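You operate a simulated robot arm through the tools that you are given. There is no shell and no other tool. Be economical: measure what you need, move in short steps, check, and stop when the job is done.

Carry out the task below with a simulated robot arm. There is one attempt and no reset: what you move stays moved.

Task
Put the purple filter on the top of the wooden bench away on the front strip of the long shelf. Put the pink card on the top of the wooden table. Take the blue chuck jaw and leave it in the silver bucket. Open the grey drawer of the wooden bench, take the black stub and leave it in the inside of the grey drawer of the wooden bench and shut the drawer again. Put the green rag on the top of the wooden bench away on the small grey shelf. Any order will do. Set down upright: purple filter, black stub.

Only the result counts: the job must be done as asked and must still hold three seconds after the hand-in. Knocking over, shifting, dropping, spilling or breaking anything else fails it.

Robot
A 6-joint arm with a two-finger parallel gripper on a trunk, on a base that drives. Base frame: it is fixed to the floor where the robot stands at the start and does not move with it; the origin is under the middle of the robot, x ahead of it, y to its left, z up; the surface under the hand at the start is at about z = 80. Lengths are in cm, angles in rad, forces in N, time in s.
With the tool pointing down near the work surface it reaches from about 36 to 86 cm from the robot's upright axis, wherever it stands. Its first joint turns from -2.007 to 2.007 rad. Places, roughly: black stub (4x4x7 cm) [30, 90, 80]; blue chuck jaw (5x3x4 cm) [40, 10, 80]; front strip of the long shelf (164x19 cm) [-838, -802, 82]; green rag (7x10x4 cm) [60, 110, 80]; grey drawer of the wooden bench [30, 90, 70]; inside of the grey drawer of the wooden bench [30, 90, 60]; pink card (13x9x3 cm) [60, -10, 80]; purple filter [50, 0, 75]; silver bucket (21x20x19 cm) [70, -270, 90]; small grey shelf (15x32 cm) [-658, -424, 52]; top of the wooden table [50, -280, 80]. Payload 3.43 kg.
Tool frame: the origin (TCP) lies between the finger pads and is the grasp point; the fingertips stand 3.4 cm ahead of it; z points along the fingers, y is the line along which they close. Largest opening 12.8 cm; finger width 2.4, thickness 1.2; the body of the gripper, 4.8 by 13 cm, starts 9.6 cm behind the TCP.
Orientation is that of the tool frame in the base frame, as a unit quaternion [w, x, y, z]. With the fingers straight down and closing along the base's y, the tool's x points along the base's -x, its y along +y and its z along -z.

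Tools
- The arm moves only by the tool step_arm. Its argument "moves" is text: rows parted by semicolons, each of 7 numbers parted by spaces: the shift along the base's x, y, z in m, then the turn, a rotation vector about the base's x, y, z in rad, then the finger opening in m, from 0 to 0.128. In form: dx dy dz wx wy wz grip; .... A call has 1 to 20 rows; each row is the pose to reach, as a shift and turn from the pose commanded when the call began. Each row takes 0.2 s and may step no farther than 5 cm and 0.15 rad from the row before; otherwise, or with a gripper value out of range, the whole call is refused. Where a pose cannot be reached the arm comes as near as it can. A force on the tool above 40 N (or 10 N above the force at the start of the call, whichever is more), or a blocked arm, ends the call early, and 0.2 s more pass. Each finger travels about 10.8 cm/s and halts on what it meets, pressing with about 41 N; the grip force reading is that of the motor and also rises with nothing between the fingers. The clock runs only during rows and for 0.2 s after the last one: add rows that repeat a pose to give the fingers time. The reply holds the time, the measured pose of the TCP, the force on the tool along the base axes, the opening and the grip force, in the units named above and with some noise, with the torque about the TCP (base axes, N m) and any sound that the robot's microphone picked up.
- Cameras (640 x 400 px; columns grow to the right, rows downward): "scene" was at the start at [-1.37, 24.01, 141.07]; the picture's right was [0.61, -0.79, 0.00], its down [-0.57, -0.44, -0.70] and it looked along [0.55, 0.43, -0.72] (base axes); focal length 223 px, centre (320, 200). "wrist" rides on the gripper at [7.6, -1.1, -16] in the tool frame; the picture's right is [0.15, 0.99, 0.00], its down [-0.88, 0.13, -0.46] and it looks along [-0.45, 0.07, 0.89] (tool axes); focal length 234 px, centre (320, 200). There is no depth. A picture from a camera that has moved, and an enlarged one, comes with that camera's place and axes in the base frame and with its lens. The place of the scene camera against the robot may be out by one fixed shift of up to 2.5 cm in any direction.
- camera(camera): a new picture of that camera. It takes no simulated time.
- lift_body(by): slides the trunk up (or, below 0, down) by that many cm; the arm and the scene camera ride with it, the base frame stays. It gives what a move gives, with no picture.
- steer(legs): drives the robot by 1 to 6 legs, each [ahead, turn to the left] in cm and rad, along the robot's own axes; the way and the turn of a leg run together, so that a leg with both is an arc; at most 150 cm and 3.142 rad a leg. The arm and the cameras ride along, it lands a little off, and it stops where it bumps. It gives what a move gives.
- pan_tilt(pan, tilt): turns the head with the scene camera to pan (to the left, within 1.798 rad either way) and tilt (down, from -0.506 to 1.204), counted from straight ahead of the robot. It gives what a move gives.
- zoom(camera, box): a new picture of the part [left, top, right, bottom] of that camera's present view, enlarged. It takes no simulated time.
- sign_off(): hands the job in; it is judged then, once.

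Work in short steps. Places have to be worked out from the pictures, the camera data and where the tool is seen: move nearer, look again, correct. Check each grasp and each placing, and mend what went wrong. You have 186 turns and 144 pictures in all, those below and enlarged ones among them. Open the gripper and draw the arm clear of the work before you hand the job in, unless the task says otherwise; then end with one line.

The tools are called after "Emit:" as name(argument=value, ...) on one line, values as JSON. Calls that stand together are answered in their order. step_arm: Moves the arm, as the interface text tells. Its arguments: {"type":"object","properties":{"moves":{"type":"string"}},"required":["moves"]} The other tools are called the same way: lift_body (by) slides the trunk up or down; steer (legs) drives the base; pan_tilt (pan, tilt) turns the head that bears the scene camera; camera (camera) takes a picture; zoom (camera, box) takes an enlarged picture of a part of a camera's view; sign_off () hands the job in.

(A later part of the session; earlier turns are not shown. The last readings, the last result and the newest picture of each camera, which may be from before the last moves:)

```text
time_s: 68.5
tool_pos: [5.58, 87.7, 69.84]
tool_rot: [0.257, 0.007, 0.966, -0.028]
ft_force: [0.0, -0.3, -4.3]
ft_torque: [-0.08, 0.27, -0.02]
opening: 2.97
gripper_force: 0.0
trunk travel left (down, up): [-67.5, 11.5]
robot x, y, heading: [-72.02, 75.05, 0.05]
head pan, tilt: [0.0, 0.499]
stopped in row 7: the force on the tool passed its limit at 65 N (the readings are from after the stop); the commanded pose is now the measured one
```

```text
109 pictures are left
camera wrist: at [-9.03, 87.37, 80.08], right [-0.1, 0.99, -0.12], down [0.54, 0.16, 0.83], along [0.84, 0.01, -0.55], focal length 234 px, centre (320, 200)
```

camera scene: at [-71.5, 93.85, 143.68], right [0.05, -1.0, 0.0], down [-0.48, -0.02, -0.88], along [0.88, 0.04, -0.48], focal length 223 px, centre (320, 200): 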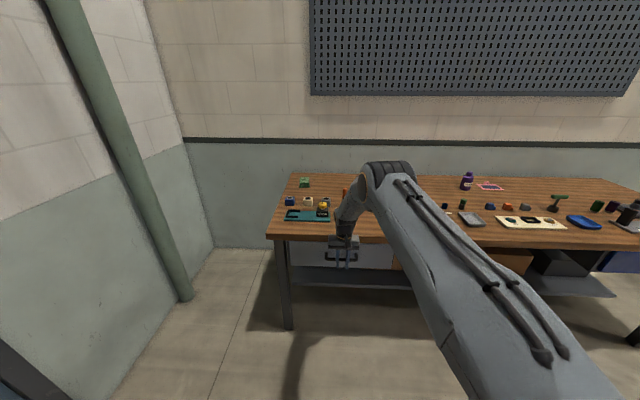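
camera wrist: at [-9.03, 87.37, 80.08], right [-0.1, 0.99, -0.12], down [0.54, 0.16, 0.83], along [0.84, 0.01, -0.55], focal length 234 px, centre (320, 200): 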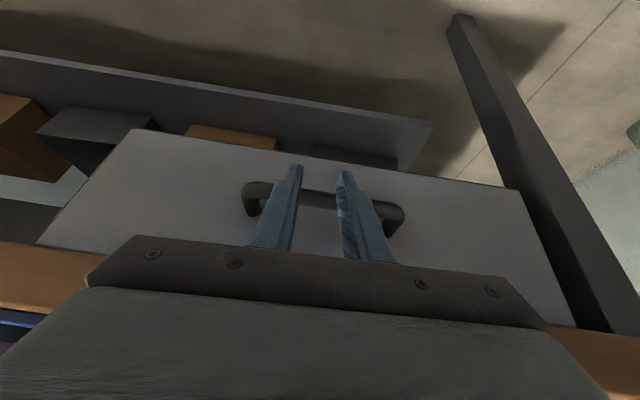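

Force reached 65 N, likely the drawer end-stop. Back off, straighten the tool and view the drawer.

Emit:
step_arm(moves="-0.03 0 0 0 0 0 0.03;-0.07 0 0 0 0 0 0.03;-0.11 0 0 0 0 0 0.03;-0.11 0 0.04 0 0 0 0.03;-0.11 0 0.08 0 0.1 0 0.03;-0.11 0 0.12 0 0.2 0 0.03;-0.11 0 0.16 0 0.3 0 0.03;-0.11 0 0.2 0 0.4 0 0.03;-0.11 0 0.24 0 0.52 0 0.03;-0.11 0 0.28 0 0.52 0 0.03")

Emit:
zoom(camera="scene", box=[250, 160, 450, 300])

Emit:
camera(camera="wrist")

```text
time_s: 70.7
tool_pos: [-5.66, 87.77, 98.02]
tool_rot: [-0.001, 0.0, 1.0, -0.029]
ft_force: [0.2, -0.7, 0.0]
ft_torque: [-0.03, 0.02, 0.01]
opening: 3.0
gripper_force: 0.1
trunk travel left (down, up): [-67.5, 11.5]
robot x, y, heading: [-72.04, 74.84, 0.052]
head pan, tilt: [0.0, 0.499]
```

```text
2.86 times, centred on (350, 230) of scene
camera zoom: at [-71.57, 93.85, 143.68], right [0.05, -1.0, 0.0], down [-0.48, -0.02, -0.88], along [0.88, 0.04, -0.48], focal length 638 px, centre (234, 114)
```

zoom: 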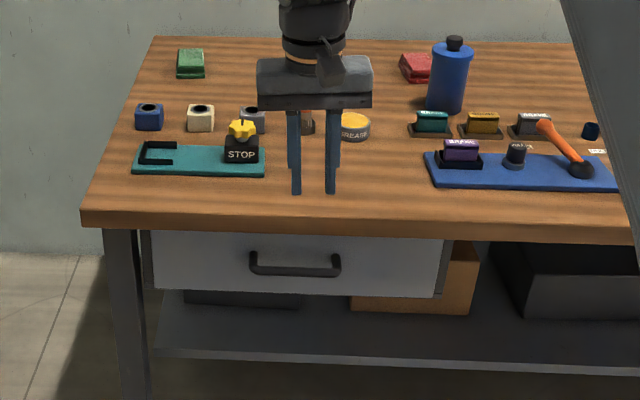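

```text
107 pictures are left
camera wrist: at [-13.16, 87.52, 114.02], right [-0.15, 0.99, -0.06], down [0.88, 0.16, 0.45], along [0.45, 0.02, -0.89], focal length 234 px, centre (320, 200)
```

wrist: 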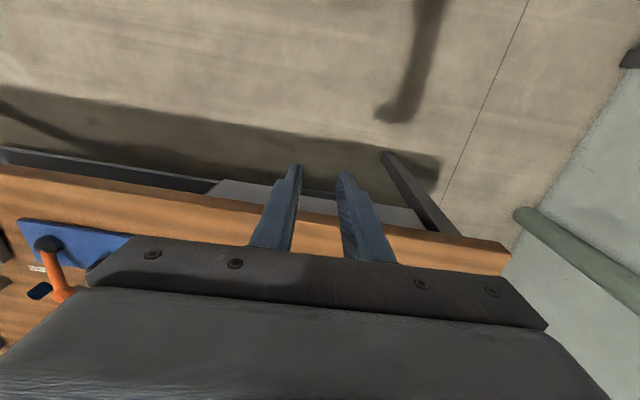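

The panel is back at x≈11.7, i.e. shut. Next, the green rag near (62,112): raise the tool and drive ahead 62 cm.

Emit:
step_arm(moves="0 0 0.04 0 0 0 0.1;0 0 0.08 0 0 0 0.1;0 0 0.12 0 0 0 0.1;0 0 0.16 0 0 0 0.1;0 0 0.2 0 0 0 0.1;0 0 0.22 0 0 0 0.1")

Emit:
steer(legs=[[0, -0.05], [60, 0]])

Emit:
camera(camera="wrist")

```text
time_s: 72.1
tool_pos: [-5.38, 87.65, 120.1]
tool_rot: [0.001, 0.001, 1.0, -0.028]
ft_force: [-0.3, -0.5, 0.8]
ft_torque: [-0.01, 0.0, -0.02]
opening: 9.99
gripper_force: 0.1
trunk travel left (down, up): [-67.5, 11.5]
robot x, y, heading: [-71.96, 74.65, 0.046]
head pan, tilt: [0.0, 0.499]
```

```text
time_s: 75.9
tool_pos: [55.27, 84.04, 119.98]
tool_rot: [0.001, 0.026, 0.999, -0.029]
ft_force: [1.1, 0.1, -0.6]
ft_torque: [0.0, -0.01, -0.03]
opening: 10.01
gripper_force: 0.1
trunk travel left (down, up): [-67.5, 11.5]
robot x, y, heading: [-11.82, 74.34, -0.004]
head pan, tilt: [0.0, 0.499]
```

```text
106 pictures are left
camera wrist: at [47.63, 84.16, 135.97], right [-0.09, 0.99, -0.06], down [0.89, 0.11, 0.45], along [0.45, -0.01, -0.89], focal length 234 px, centre (320, 200)
```

wrist: 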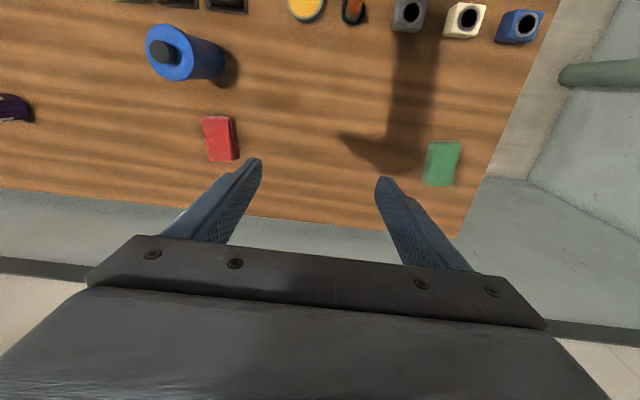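

Rag at about (61.5, 110.4), 7 cm wide along y. I straighten the tool and move above it at z≈100.

Emit:
step_arm(moves="0.01 0.04 0 0.02 0 0.02 0.1;0.02 0.08 0 0.04 0 0.04 0.1;0.03 0.12 0 0.058 0.002 0.052 0.1;0.04 0.16 0 0.058 0.002 0.052 0.1;0.05 0.2 -0.01 0.058 0.002 0.052 0.1;0.06 0.24 -0.03 0.058 0.002 0.052 0.1;0.062 0.263 -0.06 0.058 0.002 0.052 0.1;0.062 0.263 -0.1 0.058 0.002 0.052 0.1;0.062 0.263 -0.14 0.058 0.002 0.052 0.1;0.062 0.263 -0.18 0.058 0.002 0.052 0.1")

Emit:
camera(camera="wrist")

```text
time_s: 78.1
tool_pos: [61.34, 110.34, 101.67]
tool_rot: [-0.001, 0.0, 1.0, -0.001]
ft_force: [-0.3, 0.4, 0.3]
ft_torque: [0.03, -0.05, 0.02]
opening: 10.01
gripper_force: 0.1
trunk travel left (down, up): [-67.5, 11.5]
robot x, y, heading: [-12.02, 74.66, -0.002]
head pan, tilt: [0.0, 0.499]
```

```text
105 pictures are left
camera wrist: at [53.79, 109.17, 117.57], right [-0.15, 0.99, 0.0], down [0.88, 0.13, 0.45], along [0.45, 0.07, -0.89], focal length 234 px, centre (320, 200)
```

wrist: 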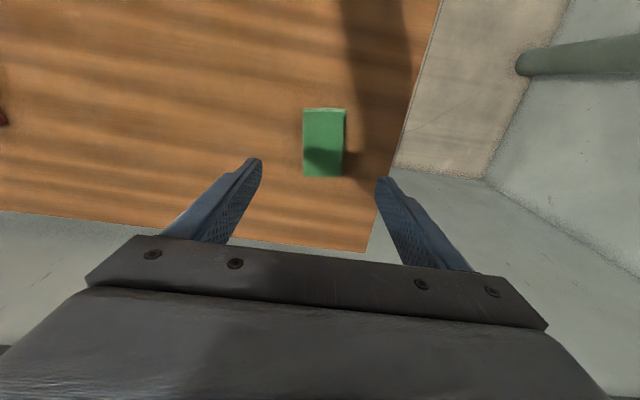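

Rag centre (61.6,111.2), yawed ≈0.15. Align, descend to z≈84 and close.

Emit:
step_arm(moves="0.003 0.009 -0.04 0 0 0.14 0.1;0.003 0.009 -0.08 0 0 0.14 0.1;0.003 0.009 -0.12 0 0 0.14 0.1;0.003 0.009 -0.15 0 0 0.14 0.1;0.003 0.009 -0.177 0 0 0.14 0.1;0.003 0.009 -0.177 0 0 0.14 0.07;0.003 0.009 -0.177 0 0 0.14 0.05;0.003 0.009 -0.177 0 0 0.14 0.045;0.003 0.009 -0.177 0 0 0.14 0.045")

Emit:
camera(camera="wrist")

```text
time_s: 80.1
tool_pos: [61.91, 111.13, 84.24]
tool_rot: [-0.001, -0.07, 0.998, 0.0]
ft_force: [0.1, -0.3, 2.4]
ft_torque: [-0.07, -0.04, -0.1]
opening: 6.37
gripper_force: 41.1
trunk travel left (down, up): [-67.5, 11.5]
robot x, y, heading: [-11.93, 74.26, -0.003]
head pan, tilt: [0.0, 0.499]
```

```text
104 pictures are left
camera wrist: at [54.63, 108.98, 100.23], right [-0.28, 0.96, 0.0], down [0.85, 0.25, 0.45], along [0.44, 0.13, -0.89], focal length 234 px, centre (320, 200)
```

wrist: 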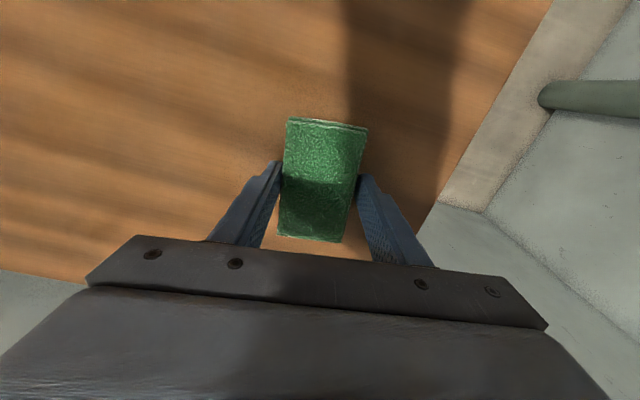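

Rag gripped (6.4 cm). Lift it high and draw it back toward the robot.

Emit:
step_arm(moves="0 0 0.05 0 0 0 0.045;0 0 0.1 0 0 0 0.045;0 0 0.15 0 0 0 0.045;0 0 0.2 0 0 0 0.045;0 0 0.25 0 0 0 0.045;0 0 0.3 0 0 0 0.045;-0.04 -0.02 0.32 0 0 0 0.045;-0.08 -0.04 0.32 0 0 0 0.045;-0.12 -0.06 0.32 0 0 0 0.045;-0.16 -0.08 0.32 0 0 0 0.045;-0.2 -0.1 0.32 0 0 0 0.045;-0.24 -0.12 0.32 0 0 0 0.045")

Emit:
steer(legs=[[-75, 0], [0, 1.571]])

Emit:
pan_tilt(pan=1.2, tilt=0.2)

Emit:
camera(camera="scene")

```text
time_s: 82.7
tool_pos: [37.78, 99.13, 116.3]
tool_rot: [0.0, -0.07, 0.998, 0.0]
ft_force: [0.9, 0.2, -1.3]
ft_torque: [-0.04, 0.06, 0.02]
opening: 6.36
gripper_force: 40.9
trunk travel left (down, up): [-67.5, 11.5]
robot x, y, heading: [-11.58, 74.31, -0.0]
head pan, tilt: [0.0, 0.499]
```

```text
time_s: 90.5
tool_pos: [-110.33, 124.66, 116.42]
tool_rot: [0.001, 0.753, -0.658, 0.001]
ft_force: [0.6, -0.6, 0.0]
ft_torque: [-0.03, 0.02, 0.0]
opening: 6.38
gripper_force: 41.5
trunk travel left (down, up): [-67.5, 11.5]
robot x, y, heading: [-85.95, 74.7, 1.56]
head pan, tilt: [0.0, 0.499]
```

```text
time_s: 91.9
tool_pos: [-110.5, 124.73, 116.39]
tool_rot: [0.001, 0.753, -0.658, 0.0]
ft_force: [0.7, 0.3, -0.3]
ft_torque: [-0.03, 0.0, 0.0]
opening: 6.37
gripper_force: 41.2
trunk travel left (down, up): [-67.5, 11.5]
robot x, y, heading: [-86.16, 74.42, 1.564]
head pan, tilt: [1.201, 0.201]
```

```text
103 pictures are left
camera scene: at [-114.1, 69.71, 146.45], right [0.37, 0.93, 0.0], down [0.19, -0.07, -0.98], along [-0.91, 0.36, -0.2], focal length 223 px, centre (320, 200)
```

scene: 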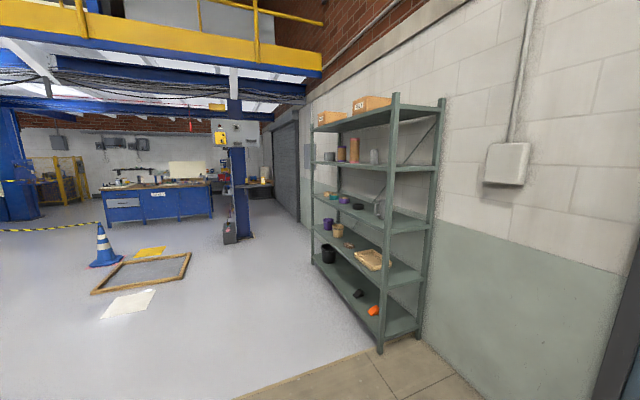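

A parts rack stands on that side. I turn to face -x and look toward the far shelves at (-658,-424).

Emit:
steer(legs=[[0, 2.3]])

Emit:
pan_tilt(pan=0.0, tilt=0.2)

Emit:
camera(camera="scene")

```text
time_s: 97.7
tool_pos: [-109.2, 24.13, 116.36]
tool_rot: [-0.001, 0.916, 0.402, 0.0]
ft_force: [-0.7, 0.3, -0.7]
ft_torque: [0.01, 0.01, 0.01]
opening: 6.37
gripper_force: 40.8
trunk travel left (down, up): [-67.5, 11.5]
robot x, y, heading: [-86.18, 74.68, -2.455]
head pan, tilt: [1.201, 0.201]
```

```text
time_s: 99.1
tool_pos: [-109.29, 24.19, 116.43]
tool_rot: [0.0, 0.916, 0.402, 0.001]
ft_force: [-0.3, -0.1, -0.3]
ft_torque: [-0.01, 0.01, -0.02]
opening: 6.36
gripper_force: 41.6
trunk travel left (down, up): [-67.5, 11.5]
robot x, y, heading: [-86.3, 74.67, -2.456]
head pan, tilt: [0.0, 0.201]
```

```text
102 pictures are left
camera scene: at [-74.42, 58.4, 146.45], right [-0.63, 0.77, 0.0], down [0.15, 0.13, -0.98], along [-0.76, -0.62, -0.2], focal length 223 px, centre (320, 200)
```

scene: 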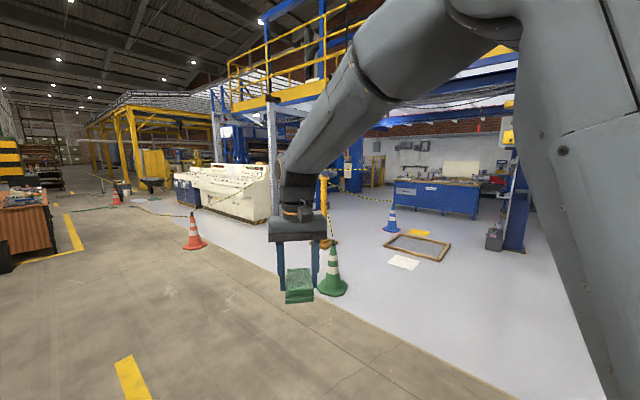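

The target direction is straight ahead but the arm hides it. I swing the tool to the robot's right for a clear view.

Emit:
step_arm(moves="-0.025 0.031 0 0 0 0 0.045;-0.05 0.062 0 0 0 0 0.045;-0.075 0.093 0 0 0 0 0.045;-0.1 0.124 0 0 0 0 0.045;-0.125 0.155 0 0 0 0 0.045;-0.15 0.186 0 0 0 0 0.045;-0.175 0.217 0 0 0 0 0.045;-0.2 0.248 0 0 0 0 0.045;-0.225 0.279 0 0 0 0 0.045;-0.25 0.31 0 0 0 0 0.045;-0.275 0.341 0 0 0 0 0.045;-0.3 0.372 0 0 0 0 0.045;-0.32 0.4 0 0 0 0 0.045")

Emit:
camera(camera="scene")

Emit:
zoom(camera="scene", box=[220, 110, 420, 235])

```text
time_s: 101.9
tool_pos: [-141.36, 64.29, 116.32]
tool_rot: [0.0, 0.916, 0.402, 0.001]
ft_force: [-0.1, 0.6, -0.6]
ft_torque: [0.01, -0.03, 0.01]
opening: 6.37
gripper_force: 40.6
trunk travel left (down, up): [-67.5, 11.5]
robot x, y, heading: [-86.56, 75.22, -2.453]
head pan, tilt: [0.0, 0.201]
```

```text
101 pictures are left
camera scene: at [-74.41, 58.39, 146.44], right [-0.63, 0.78, 0.0], down [0.15, 0.13, -0.98], along [-0.76, -0.62, -0.2], focal length 223 px, centre (320, 200)
```

scene: 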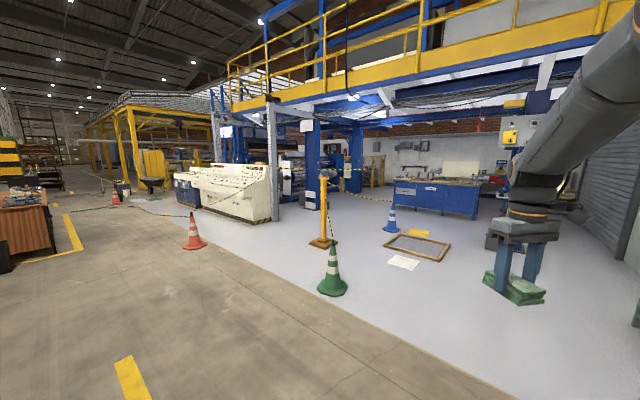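

```text
3.20 times, centred on (320, 172) of scene
camera zoom: at [-74.41, 58.39, 146.44], right [-0.63, 0.78, 0.0], down [0.15, 0.13, -0.98], along [-0.76, -0.62, -0.2], focal length 715 px, centre (320, 288)
```

zoom: 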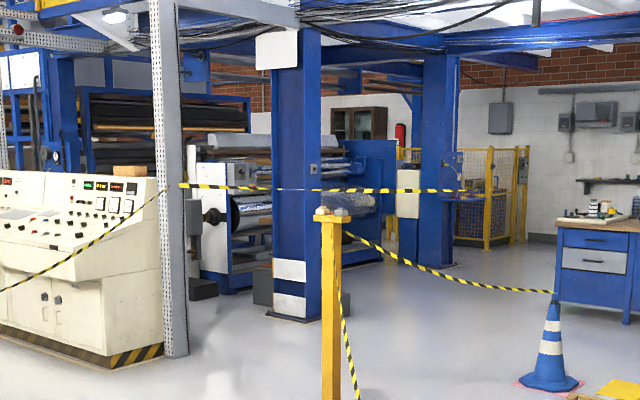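

I see a green cone (~-255,-73), a yellow post (~-344,-156), a red cone (~-206,-309), pillars and barrier tape. I drive to about (-200,-200) clear of these and look again.

Emit:
steer(legs=[[0, 0.49], [149, 0], [149, 0], [0, -0.6]])

Emit:
camera(camera="scene")

```text
time_s: 119.2
tool_pos: [-248.92, -207.85, 116.18]
tool_rot: [-0.001, 0.929, 0.369, 0.002]
ft_force: [-0.2, -0.2, -0.9]
ft_torque: [0.0, -0.01, -0.03]
opening: 6.38
gripper_force: 41.5
trunk travel left (down, up): [-67.5, 11.5]
robot x, y, heading: [-193.57, -201.48, -2.523]
head pan, tilt: [0.0, 0.201]
```

```text
99 pictures are left
camera scene: at [-182.77, -218.39, 146.45], right [-0.57, 0.82, 0.0], down [0.16, 0.11, -0.98], along [-0.8, -0.56, -0.2], focal length 223 px, centre (320, 200)
```

scene: 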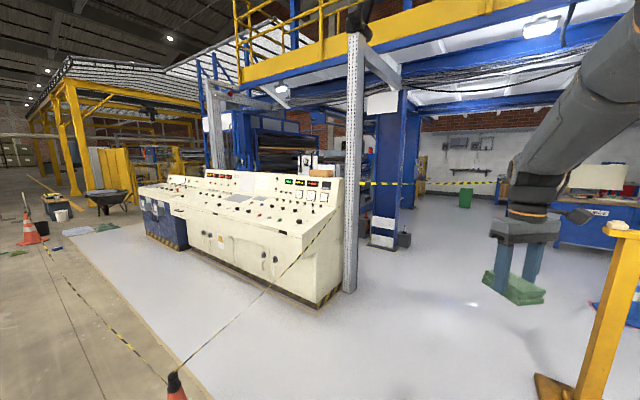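

Zoom toward the expected small-shelf direction near (364,197).

Emit:
zoom(camera="scene", box=[270, 120, 510, 270])

```text
2.67 times, centred on (390, 195) of scene
camera zoom: at [-182.77, -218.39, 146.45], right [-0.57, 0.82, 0.0], down [0.16, 0.11, -0.98], along [-0.8, -0.56, -0.2], focal length 596 px, centre (133, 213)
```

zoom: 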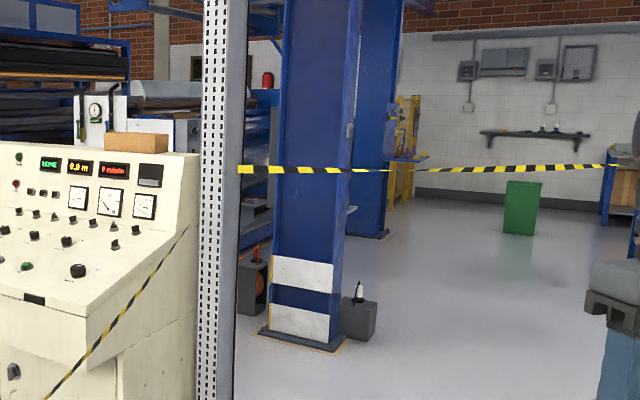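

I need a better view of the tape layout. I move ~100 cm between post and white pillar and look left and right.

Emit:
steer(legs=[[0, -0.4], [85, 0]])

Emit:
pan_tilt(pan=-0.1, tilt=0.15)

Emit:
camera(camera="scene")

Emit:
pan_tilt(pan=0.9, tilt=0.15)

Emit:
camera(camera="scene")

```text
time_s: 125.1
tool_pos: [-332.4, -202.62, 116.21]
tool_rot: [-0.001, 0.985, 0.171, 0.001]
ft_force: [1.8, -0.1, -1.0]
ft_torque: [-0.02, 0.01, 0.0]
opening: 6.39
gripper_force: 41.3
trunk travel left (down, up): [-67.5, 11.5]
robot x, y, heading: [-279.28, -218.97, -2.944]
head pan, tilt: [0.0, 0.201]
```

```text
time_s: 125.7
tool_pos: [-332.67, -202.57, 116.27]
tool_rot: [-0.001, 0.985, 0.171, 0.001]
ft_force: [0.3, -0.8, 0.7]
ft_torque: [0.0, 0.0, 0.0]
opening: 6.35
gripper_force: 40.9
trunk travel left (down, up): [-67.5, 11.5]
robot x, y, heading: [-279.6, -218.77, -2.951]
head pan, tilt: [-0.099, 0.15]
```

```text
97 pictures are left
camera scene: at [-276.0, -237.87, 146.92], right [-0.1, 1.0, 0.0], down [0.15, 0.01, -0.99], along [-0.98, -0.1, -0.15], focal length 223 px, centre (320, 200)
```

scene: 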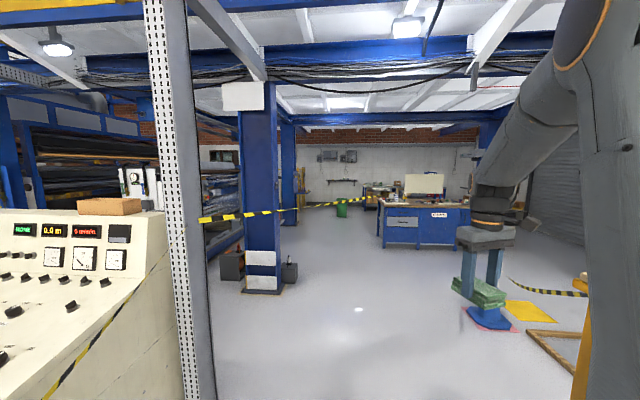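

```text
time_s: 127.0
tool_pos: [-332.5, -202.63, 116.22]
tool_rot: [-0.001, 0.985, 0.171, 0.001]
ft_force: [0.3, 0.2, 0.2]
ft_torque: [0.02, 0.02, -0.01]
opening: 6.37
gripper_force: 41.1
trunk travel left (down, up): [-67.5, 11.5]
robot x, y, heading: [-279.21, -219.09, -2.946]
head pan, tilt: [0.901, 0.15]
```

```text
96 pictures are left
camera scene: at [-271.0, -245.21, 146.92], right [-0.89, 0.46, 0.0], down [0.07, 0.13, -0.99], along [-0.45, -0.88, -0.15], focal length 223 px, centre (320, 200)
```

scene: 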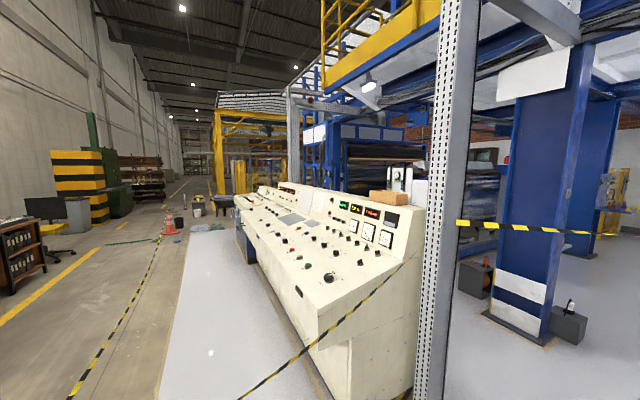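

Zoom into the zone between white pillar and blue pillar from a forward-facing head.

Emit:
pan_tilt(pan=0.15, tilt=0.15)

Emit:
zoom(camera="scene", box=[200, 110, 420, 250])

```text
time_s: 128.1
tool_pos: [-332.54, -202.5, 116.21]
tool_rot: [0.0, 0.985, 0.17, 0.001]
ft_force: [-0.5, -0.1, -0.9]
ft_torque: [0.04, 0.01, 0.02]
opening: 6.37
gripper_force: 40.7
trunk travel left (down, up): [-67.5, 11.5]
robot x, y, heading: [-279.58, -218.99, -2.946]
head pan, tilt: [0.15, 0.15]
```

```text
2.86 times, centred on (310, 180) of scene
camera zoom: at [-275.49, -240.12, 146.92], right [-0.34, 0.94, 0.0], down [0.14, 0.05, -0.99], along [-0.93, -0.34, -0.15], focal length 638 px, centre (349, 257)
```

zoom: 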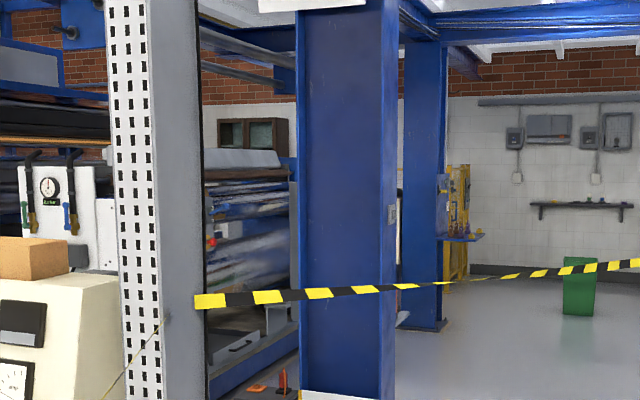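

The small shelf looks to be on the end of the roller machine, just behind the blue pillar. I move on to about (-450,-215) in front of the tape and look left.

Emit:
steer(legs=[[0, -0.22], [140, 0]])

Emit:
pan_tilt(pan=0.6, tilt=0.25)

Emit:
camera(camera="scene")

Emit:
pan_tilt(pan=-0.2, tilt=0.25)

Emit:
camera(camera="scene")

```text
time_s: 136.0
tool_pos: [-469.92, -185.45, 116.23]
tool_rot: [0.0, 0.999, 0.049, 0.001]
ft_force: [0.6, -0.6, 0.7]
ft_torque: [0.02, 0.01, 0.0]
opening: 6.37
gripper_force: 41.2
trunk travel left (down, up): [-67.5, 11.5]
robot x, y, heading: [-421.87, -214.31, 3.103]
head pan, tilt: [0.15, 0.15]
```

```text
time_s: 136.9
tool_pos: [-469.92, -185.46, 116.23]
tool_rot: [0.0, 0.999, 0.05, 0.001]
ft_force: [-0.1, -0.1, -0.6]
ft_torque: [0.01, 0.0, -0.03]
opening: 6.37
gripper_force: 40.6
trunk travel left (down, up): [-67.5, 11.5]
robot x, y, heading: [-422.12, -214.66, 3.098]
head pan, tilt: [0.6, 0.25]
```

```text
94 pictures are left
camera scene: at [-422.1, -239.48, 146.0], right [-0.53, 0.85, 0.0], down [0.21, 0.13, -0.97], along [-0.82, -0.51, -0.25], focal length 223 px, centre (320, 200)
```

scene: 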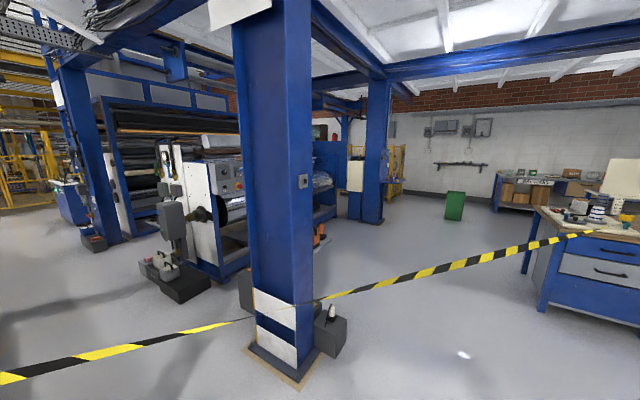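

```text
time_s: 138.0
tool_pos: [-469.9, -185.37, 116.18]
tool_rot: [-0.001, 0.999, 0.05, 0.001]
ft_force: [0.3, -0.6, -1.1]
ft_torque: [-0.02, 0.02, 0.05]
opening: 6.38
gripper_force: 40.8
trunk travel left (down, up): [-67.5, 11.5]
robot x, y, heading: [-421.72, -214.22, 3.096]
head pan, tilt: [-0.201, 0.25]
```

```text
93 pictures are left
camera scene: at [-423.23, -232.3, 145.99], right [0.24, 0.97, 0.0], down [0.24, -0.06, -0.97], along [-0.94, 0.23, -0.25], focal length 223 px, centre (320, 200)
```

scene: 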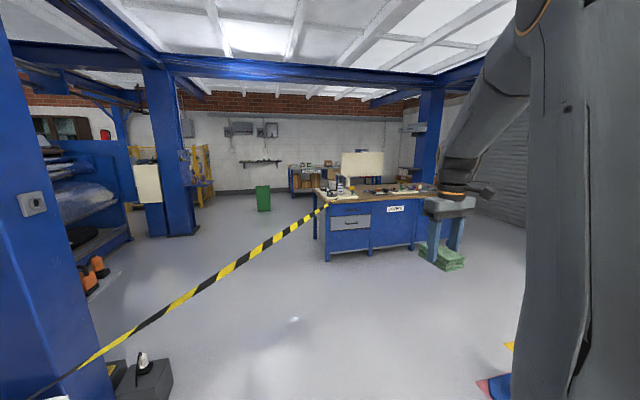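

The tape blocks direct access to the machine. Zoom at the machine end to identify the small grey shelf.

Emit:
zoom(camera="scene", box=[0, 100, 220, 320])

Emit:
pan_tilt(pan=1.3, tilt=0.3)

Emit:
camera(camera="scene")

```text
1.82 times, centred on (110, 210) of scene
camera zoom: at [-423.23, -232.3, 145.99], right [0.24, 0.97, 0.0], down [0.24, -0.06, -0.97], along [-0.94, 0.23, -0.25], focal length 406 px, centre (702, 182)
```

zoom: 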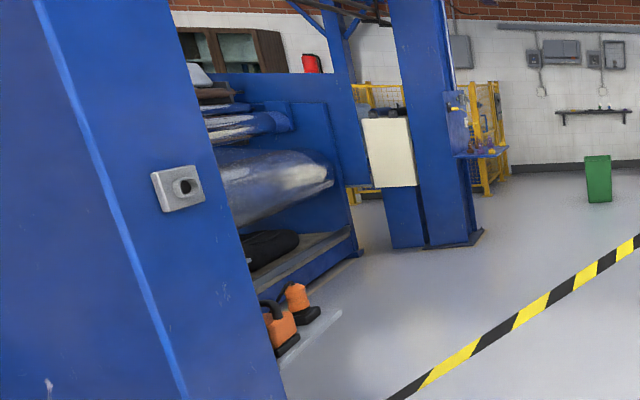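

```text
time_s: 139.6
tool_pos: [-470.04, -185.58, 116.22]
tool_rot: [0.0, 0.999, 0.05, 0.001]
ft_force: [0.1, -0.1, -1.0]
ft_torque: [0.0, -0.01, -0.01]
opening: 6.38
gripper_force: 41.3
trunk travel left (down, up): [-67.5, 11.5]
robot x, y, heading: [-422.0, -214.15, 3.095]
head pan, tilt: [1.3, 0.3]
```

```text
91 pictures are left
camera scene: at [-417.06, -243.43, 145.52], right [-0.95, 0.31, 0.0], down [0.09, 0.28, -0.96], along [-0.3, -0.91, -0.3], focal length 223 px, centre (320, 200)
```

scene: 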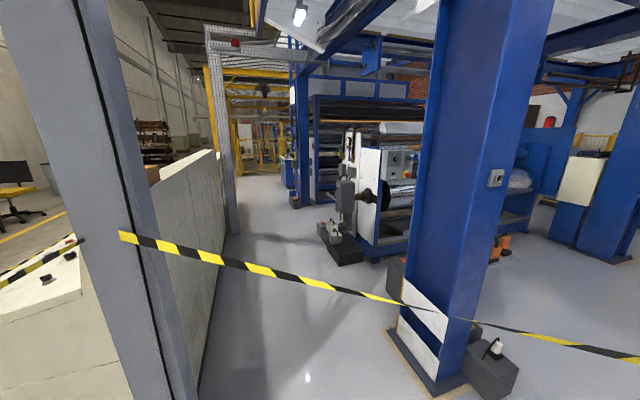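

I can see a corridor between the console and the machine (x≈-450), reachable round the far end of the console via the aisle. I back out the way I came and drive into the aisle.

Emit:
steer(legs=[[-140, 0], [0, 2.66], [150, 0], [10, -1.05]])

Emit:
pan_tilt(pan=0.0, tilt=0.2)

Emit:
camera(camera="scene")

```text
time_s: 157.4
tool_pos: [-162.99, -316.25, 116.46]
tool_rot: [0.002, 0.187, 0.982, -0.002]
ft_force: [-1.2, -0.3, -0.7]
ft_torque: [-0.05, -0.04, -0.02]
opening: 6.36
gripper_force: 41.5
trunk travel left (down, up): [-67.5, 11.5]
robot x, y, heading: [-192.8, -268.79, -0.519]
head pan, tilt: [1.3, 0.3]
stopped in leg 3: the robot was blocked; the commanded pose is now the measured one
```

```text
time_s: 158.9
tool_pos: [-163.09, -316.38, 116.48]
tool_rot: [0.002, 0.187, 0.982, -0.002]
ft_force: [-0.2, -0.2, -0.8]
ft_torque: [0.03, 0.0, 0.02]
opening: 6.37
gripper_force: 40.8
trunk travel left (down, up): [-67.5, 11.5]
robot x, y, heading: [-192.01, -268.97, -0.523]
head pan, tilt: [0.0, 0.201]
```

```text
90 pictures are left
camera scene: at [-181.2, -252.89, 146.45], right [-0.5, -0.87, 0.0], down [-0.17, 0.1, -0.98], along [0.85, -0.49, -0.2], focal length 223 px, centre (320, 200)
```

scene: 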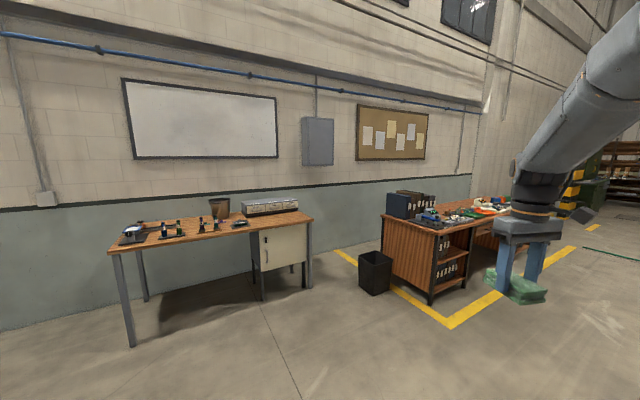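

Blocked at (-192,-269), nothing visible ahead; I look down and to the right for the red cone.

Emit:
pan_tilt(pan=-0.6, tilt=1.0)

Emit:
camera(camera="scene")

Emit:
pan_tilt(pan=0.3, tilt=1.1)

Emit:
camera(camera="scene")

Emit:
camera(camera="wrist")

```text
time_s: 160.0
tool_pos: [-163.21, -316.23, 116.55]
tool_rot: [0.002, 0.189, 0.982, -0.001]
ft_force: [-0.3, 0.3, 0.0]
ft_torque: [-0.02, 0.02, 0.04]
opening: 6.38
gripper_force: 40.9
trunk travel left (down, up): [-67.5, 11.5]
robot x, y, heading: [-192.23, -268.27, -0.52]
head pan, tilt: [-0.6, 1.0]
```

```text
89 pictures are left
camera scene: at [-186.25, -254.54, 139.58], right [-0.9, -0.44, 0.0], down [-0.37, 0.76, -0.54], along [0.24, -0.49, -0.84], focal length 223 px, centre (320, 200)
```

scene: 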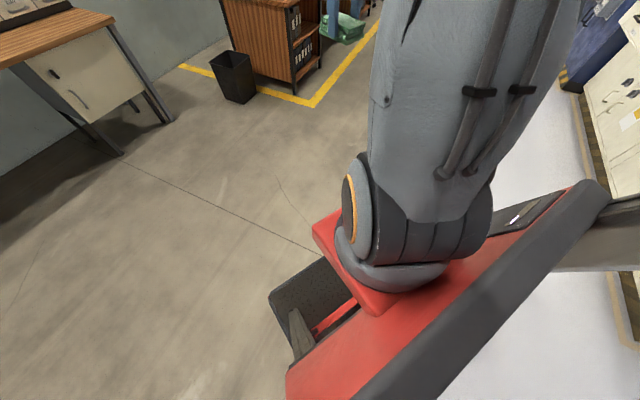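

```text
time_s: 161.2
tool_pos: [-163.19, -316.21, 116.55]
tool_rot: [0.001, 0.188, 0.982, -0.002]
ft_force: [-0.4, -0.5, -0.5]
ft_torque: [0.02, -0.04, 0.03]
opening: 6.36
gripper_force: 41.0
trunk travel left (down, up): [-67.5, 11.5]
robot x, y, heading: [-192.51, -268.79, -0.518]
head pan, tilt: [0.3, 1.1]
```

```text
88 pictures are left
camera scene: at [-183.13, -249.65, 138.91], right [-0.22, -0.98, 0.0], down [-0.87, 0.2, -0.45], along [0.44, -0.1, -0.89], focal length 223 px, centre (320, 200)
```

scene: 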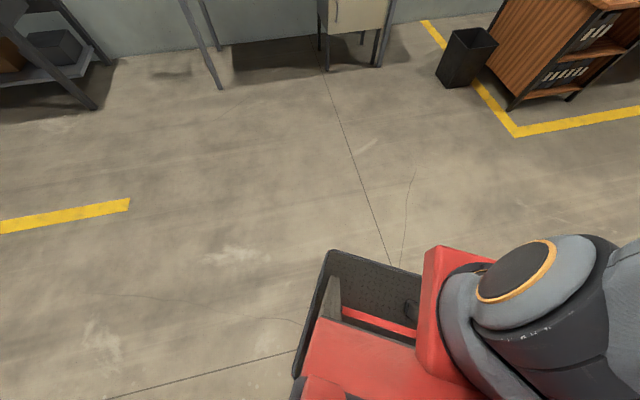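

```text
87 pictures are left
camera wrist: at [-170.63, -314.47, 132.49], right [0.23, 0.97, 0.0], down [0.87, -0.2, 0.46], along [0.45, -0.11, -0.89], focal length 234 px, centre (320, 200)
```

wrist: 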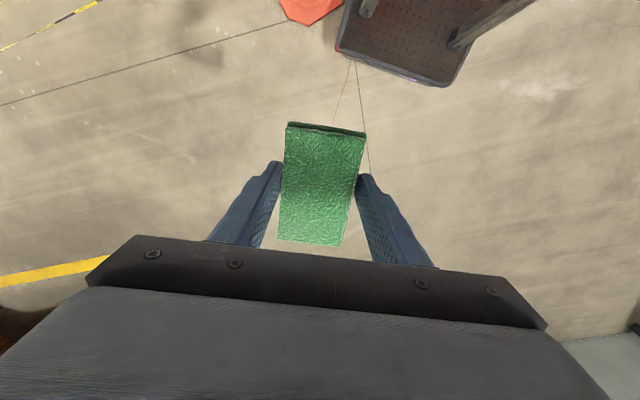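

The base's right front corner touches the red cone's foot (cone ≈(-205,-318)). I back off and pass it with a wider berth.

Emit:
steer(legs=[[-25, 0], [0, 0.8], [92, 0], [0, -1.85]])

Emit:
pan_tilt(pan=0.0, tilt=0.3)

Emit:
camera(camera="scene")

Emit:
pan_tilt(pan=-0.7, tilt=0.5)

Emit:
camera(camera="scene")

```text
time_s: 174.0
tool_pos: [-152.48, -280.27, 116.45]
tool_rot: [0.0, 0.649, 0.761, -0.002]
ft_force: [0.2, 0.6, -0.4]
ft_torque: [0.01, -0.02, 0.02]
opening: 6.37
gripper_force: 40.9
trunk travel left (down, up): [-67.5, 11.5]
robot x, y, heading: [-126.52, -231.12, -1.55]
head pan, tilt: [0.3, 1.1]
```

```text
time_s: 175.1
tool_pos: [-152.48, -280.24, 116.54]
tool_rot: [0.0, 0.649, 0.761, -0.002]
ft_force: [-0.7, 0.2, 0.0]
ft_torque: [-0.03, 0.01, 0.04]
opening: 6.36
gripper_force: 40.9
trunk travel left (down, up): [-67.5, 11.5]
robot x, y, heading: [-126.51, -230.91, -1.549]
head pan, tilt: [0.0, 0.3]
```

```text
86 pictures are left
camera scene: at [-106.65, -232.2, 145.51], right [-1.0, -0.02, 0.0], down [-0.01, 0.3, -0.95], along [0.02, -0.95, -0.3], focal length 223 px, centre (320, 200)
```

scene: 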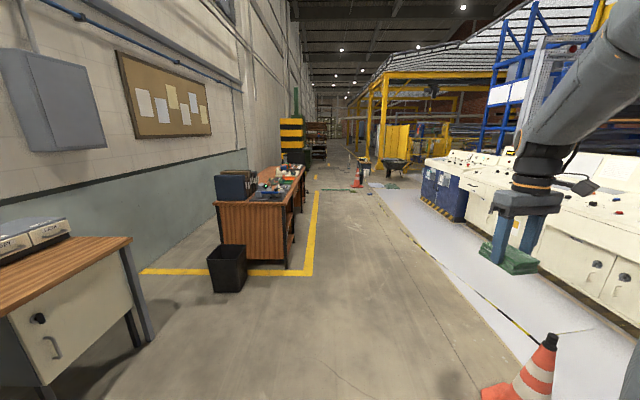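

```text
time_s: 176.2
tool_pos: [-152.53, -280.28, 116.47]
tool_rot: [0.0, 0.649, 0.761, -0.003]
ft_force: [-0.5, 0.6, -1.1]
ft_torque: [0.04, 0.02, 0.01]
opening: 6.37
gripper_force: 41.0
trunk travel left (down, up): [-67.5, 11.5]
robot x, y, heading: [-126.53, -230.97, -1.551]
head pan, tilt: [-0.7, 0.499]
```

```text
85 pictures are left
camera scene: at [-112.55, -229.93, 143.68], right [-0.78, 0.63, 0.0], down [0.3, 0.37, -0.88], along [-0.55, -0.68, -0.48], focal length 223 px, centre (320, 200)
```

scene: 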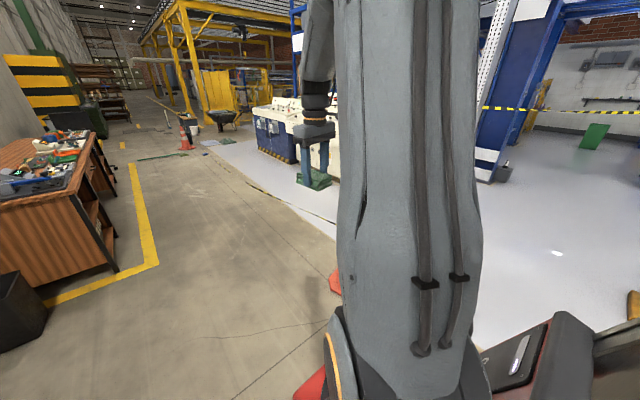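

The cone still stands. I zoom on the far end of the aisle to plan the way round the orange cone.

Emit:
pan_tilt(pan=-0.15, tilt=0.2)

Emit:
zoom(camera="scene", box=[240, 110, 420, 220])

```text
time_s: 177.1
tool_pos: [-152.5, -280.32, 116.63]
tool_rot: [0.001, 0.648, 0.761, -0.003]
ft_force: [0.4, -0.6, 0.4]
ft_torque: [-0.02, -0.02, 0.0]
opening: 6.38
gripper_force: 41.0
trunk travel left (down, up): [-67.5, 11.5]
robot x, y, heading: [-126.6, -230.92, -1.554]
head pan, tilt: [-0.15, 0.201]
```

```text
3.56 times, centred on (330, 165) of scene
camera zoom: at [-108.06, -232.1, 146.45], right [-0.99, 0.13, 0.0], down [0.03, 0.2, -0.98], along [-0.13, -0.97, -0.2], focal length 794 px, centre (284, 324)
```

zoom: 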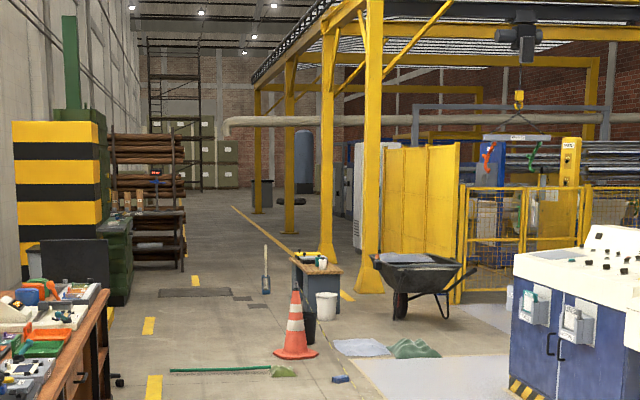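

The way round the orange cone is cluttered (bucket, table, wheelbarrow). I go instead back in front of the tape and toward the right-hand end of the blue bench, at about (-550,-145), and look there.

Emit:
steer(legs=[[0, -1.59], [147, 0], [147, 0], [0, -0.53], [145, 0], [0, -0.8]])

Emit:
pan_tilt(pan=0.4, tilt=0.3)

Emit:
camera(camera="scene")

```text
time_s: 205.8
tool_pos: [-542.6, -111.58, 116.55]
tool_rot: [-0.003, 0.84, -0.543, 0.0]
ft_force: [0.2, 0.3, -0.6]
ft_torque: [-0.01, 0.0, -0.04]
opening: 6.37
gripper_force: 40.8
trunk travel left (down, up): [-67.5, 11.5]
robot x, y, heading: [-554.48, -165.74, 1.85]
head pan, tilt: [-0.15, 0.201]
```

```text
time_s: 206.8
tool_pos: [-542.65, -111.6, 116.64]
tool_rot: [-0.002, 0.84, -0.543, -0.001]
ft_force: [-0.3, 0.4, -0.2]
ft_torque: [0.01, -0.04, 0.02]
opening: 6.38
gripper_force: 40.6
trunk travel left (down, up): [-67.5, 11.5]
robot x, y, heading: [-554.67, -165.77, 1.852]
head pan, tilt: [0.4, 0.3]
```

```text
83 pictures are left
camera scene: at [-576.61, -172.45, 145.52], right [0.78, 0.63, 0.0], down [0.19, -0.23, -0.96], along [-0.6, 0.74, -0.3], focal length 223 px, centre (320, 200)
```

scene: 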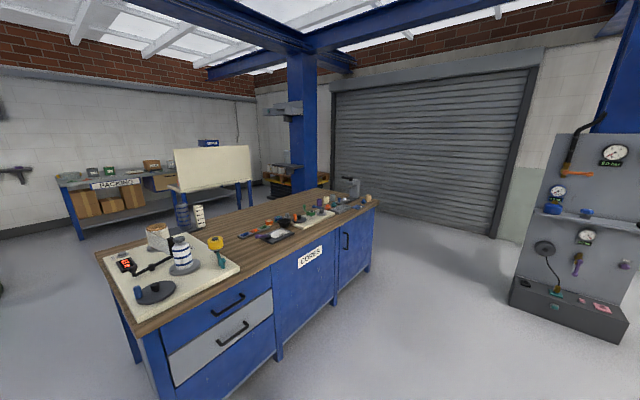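

There is open floor between the bench's right end (~-665,28) and the gauge stand (~-548,60). I drive between them to about (-615,70) and look west.

Emit:
steer(legs=[[0, -0.04], [125, 0], [120, 0], [0, 1.0]])

Emit:
pan_tilt(pan=0.2, tilt=0.4)

Emit:
camera(camera="scene")

```text
time_s: 221.6
tool_pos: [-655.33, 108.08, 116.59]
tool_rot: [-0.003, 0.997, -0.074, -0.001]
ft_force: [0.6, -0.1, -0.6]
ft_torque: [-0.01, -0.03, -0.02]
opening: 6.39
gripper_force: 41.4
trunk travel left (down, up): [-67.5, 11.5]
robot x, y, heading: [-616.33, 68.49, 2.849]
head pan, tilt: [0.4, 0.3]
```

```text
time_s: 222.3
tool_pos: [-655.45, 108.06, 116.55]
tool_rot: [-0.002, 0.997, -0.075, -0.002]
ft_force: [0.1, -1.0, -0.7]
ft_torque: [0.01, 0.0, 0.0]
opening: 6.35
gripper_force: 41.0
trunk travel left (down, up): [-67.5, 11.5]
robot x, y, heading: [-616.29, 68.43, 2.847]
head pan, tilt: [0.201, 0.4]
```

```text
82 pictures are left
camera scene: at [-622.76, 47.9, 144.6], right [0.09, 1.0, 0.0], down [0.39, -0.03, -0.92], along [-0.92, 0.08, -0.39], focal length 223 px, centre (320, 200)
```

scene: 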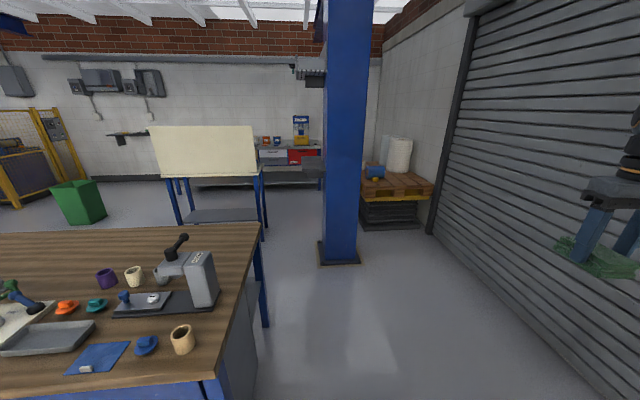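

The passage behind the bench is between its back corner (~-738,18) and the blue pillar (~-814,86): ~75 cm. I centre the arm in front of the robot and go nearer to measure.

Emit:
step_arm(moves="-0.013 -0.043 0 0 0 0 0.045;-0.026 -0.086 0 0 0 0 0.045;-0.039 -0.128 0 0 0 0 0.045;-0.052 -0.17 0 0 0 0 0.045;-0.065 -0.213 0 0 0 0 0.045;-0.077 -0.255 0 0 0 0 0.045")

Emit:
steer(legs=[[0, 0.24], [75, 0]])

Emit:
pan_tilt(pan=0.5, tilt=0.7)

Emit:
camera(camera="scene")

Emit:
pan_tilt(pan=-0.2, tilt=0.7)

Emit:
camera(camera="scene")

```text
time_s: 223.7
tool_pos: [-663.04, 82.62, 116.54]
tool_rot: [-0.002, 0.997, -0.074, -0.002]
ft_force: [0.7, 1.0, -0.4]
ft_torque: [-0.02, 0.02, 0.0]
opening: 6.33
gripper_force: 40.9
trunk travel left (down, up): [-67.5, 11.5]
robot x, y, heading: [-615.95, 68.44, 2.852]
head pan, tilt: [0.201, 0.4]
```

```text
time_s: 228.6
tool_pos: [-740.25, 76.15, 116.44]
tool_rot: [-0.002, 0.999, 0.041, -0.003]
ft_force: [0.1, 0.2, -0.9]
ft_torque: [0.02, -0.03, 0.0]
opening: 6.35
gripper_force: 40.8
trunk travel left (down, up): [-67.5, 11.5]
robot x, y, heading: [-691.26, 72.83, 3.081]
head pan, tilt: [0.201, 0.4]
```

```text
time_s: 229.4
tool_pos: [-740.22, 75.97, 116.55]
tool_rot: [-0.001, 0.999, 0.04, -0.002]
ft_force: [-0.9, 0.7, -0.2]
ft_torque: [-0.02, 0.02, -0.02]
opening: 6.35
gripper_force: 41.1
trunk travel left (down, up): [-67.5, 11.5]
robot x, y, heading: [-691.13, 73.19, 3.076]
head pan, tilt: [0.499, 0.7]
```

```text
81 pictures are left
camera scene: at [-691.66, 48.95, 141.92], right [-0.42, 0.91, 0.0], down [0.58, 0.27, -0.77], along [-0.69, -0.32, -0.64], focal length 223 px, centre (320, 200)
```

scene: 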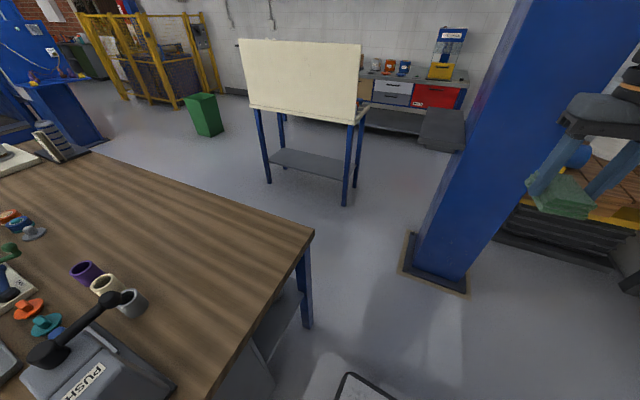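

```text
time_s: 230.5
tool_pos: [-740.13, 75.94, 116.53]
tool_rot: [-0.002, 0.999, 0.04, -0.002]
ft_force: [-0.5, 0.3, -0.9]
ft_torque: [-0.02, 0.01, 0.03]
opening: 6.37
gripper_force: 41.1
trunk travel left (down, up): [-67.5, 11.5]
robot x, y, heading: [-691.41, 73.07, 3.074]
head pan, tilt: [-0.201, 0.7]
```

```text
80 pictures are left
camera scene: at [-692.16, 54.74, 141.91], right [0.26, 0.97, 0.0], down [0.62, -0.17, -0.76], along [-0.74, 0.2, -0.64], focal length 223 px, centre (320, 200)
```

scene: 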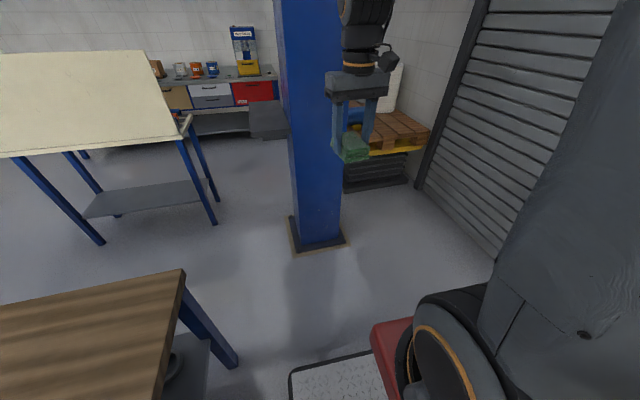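

Gap measured: bench corner (-733,28) to pillar plate (-800,66), 77 cm; then a 117 cm corridor behind the bench. I manoeuvre to (-733,108) in reverse, facing the gap squarely (heading ≈-2.08).

Emit:
steer(legs=[[0, -1.9], [0, -1.868], [-55, 0], [0, -1.39]])

Emit:
pan_tilt(pan=0.3, tilt=0.9)

Emit:
camera(camera="scene")

```text
time_s: 246.2
tool_pos: [-758.87, 67.06, 116.54]
tool_rot: [0.0, 0.827, 0.562, -0.002]
ft_force: [0.5, -0.3, 0.4]
ft_torque: [0.03, 0.0, 0.02]
opening: 6.37
gripper_force: 41.1
trunk travel left (down, up): [-67.5, 11.5]
robot x, y, heading: [-734.42, 109.7, -2.086]
head pan, tilt: [-0.201, 0.7]
```

```text
time_s: 247.2
tool_pos: [-758.86, 66.94, 116.51]
tool_rot: [0.0, 0.827, 0.562, -0.002]
ft_force: [0.0, 0.2, 0.3]
ft_torque: [-0.01, 0.0, -0.01]
opening: 6.38
gripper_force: 41.1
trunk travel left (down, up): [-67.5, 11.5]
robot x, y, heading: [-734.7, 109.72, -2.089]
head pan, tilt: [0.3, 0.901]
```

```text
79 pictures are left
camera scene: at [-714.84, 99.16, 140.3], right [-0.98, 0.22, 0.0], down [0.17, 0.76, -0.62], along [-0.14, -0.61, -0.78], focal length 223 px, centre (320, 200)
```

scene: 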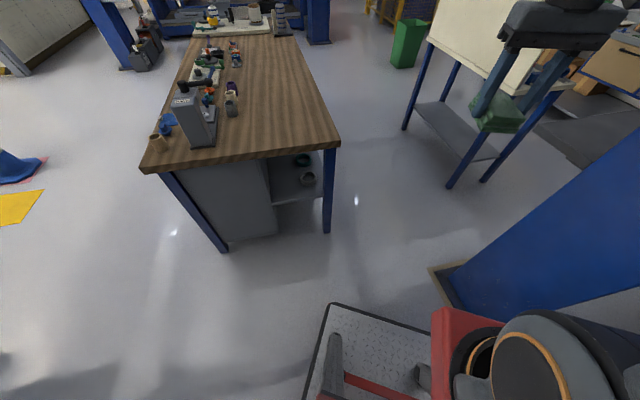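

Right clearance to the pillar plate is slimmer than left; I turn 0.05 left and drive 120 cm through the gap.

Emit:
steer(legs=[[0, 0.05], [60, 0], [60, 0], [0, 0.46]])

Emit:
pan_tilt(pan=0.2, tilt=0.3)

Emit:
camera(camera="scene")

```text
time_s: 255.3
tool_pos: [-789.94, -46.2, 116.46]
tool_rot: [-0.001, 0.664, 0.748, -0.003]
ft_force: [-0.2, 0.4, 0.3]
ft_torque: [0.01, -0.02, 0.03]
opening: 6.35
gripper_force: 40.4
trunk travel left (down, up): [-67.5, 11.5]
robot x, y, heading: [-788.75, 2.19, -1.596]
head pan, tilt: [0.3, 0.901]
```

```text
time_s: 256.3
tool_pos: [-789.98, -46.22, 116.48]
tool_rot: [0.0, 0.665, 0.747, -0.002]
ft_force: [0.2, 0.7, -0.5]
ft_torque: [0.0, 0.0, 0.0]
opening: 6.38
gripper_force: 40.4
trunk travel left (down, up): [-67.5, 11.5]
robot x, y, heading: [-788.98, 2.65, -1.595]
head pan, tilt: [0.201, 0.3]
```

```text
78 pictures are left
camera scene: at [-766.91, 0.73, 145.51], right [-0.98, -0.17, 0.0], down [-0.05, 0.29, -0.95], along [0.17, -0.94, -0.3], focal length 223 px, centre (320, 200)
```

scene: 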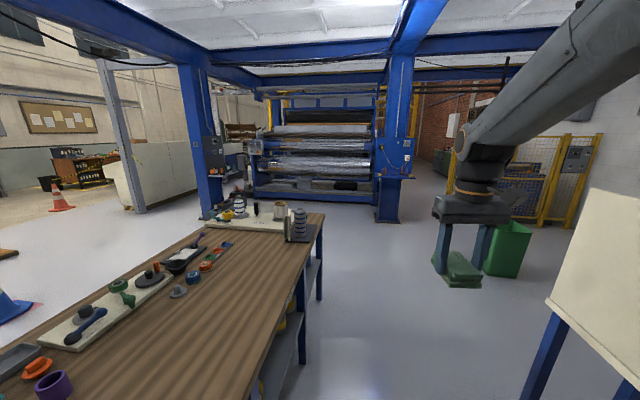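

Through the gap. I zoom on the machine front where the small grey shelf should be (around (303,180)).

Emit:
zoom(camera="scene", box=[200, 90, 440, 240])

```text
2.67 times, centred on (320, 165) of scene
camera zoom: at [-766.91, 0.73, 145.51], right [-0.98, -0.17, 0.0], down [-0.05, 0.29, -0.95], along [0.17, -0.94, -0.3], focal length 596 px, centre (320, 293)
```

zoom: 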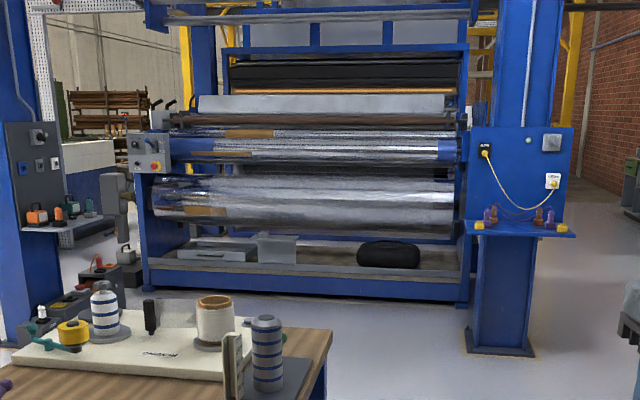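

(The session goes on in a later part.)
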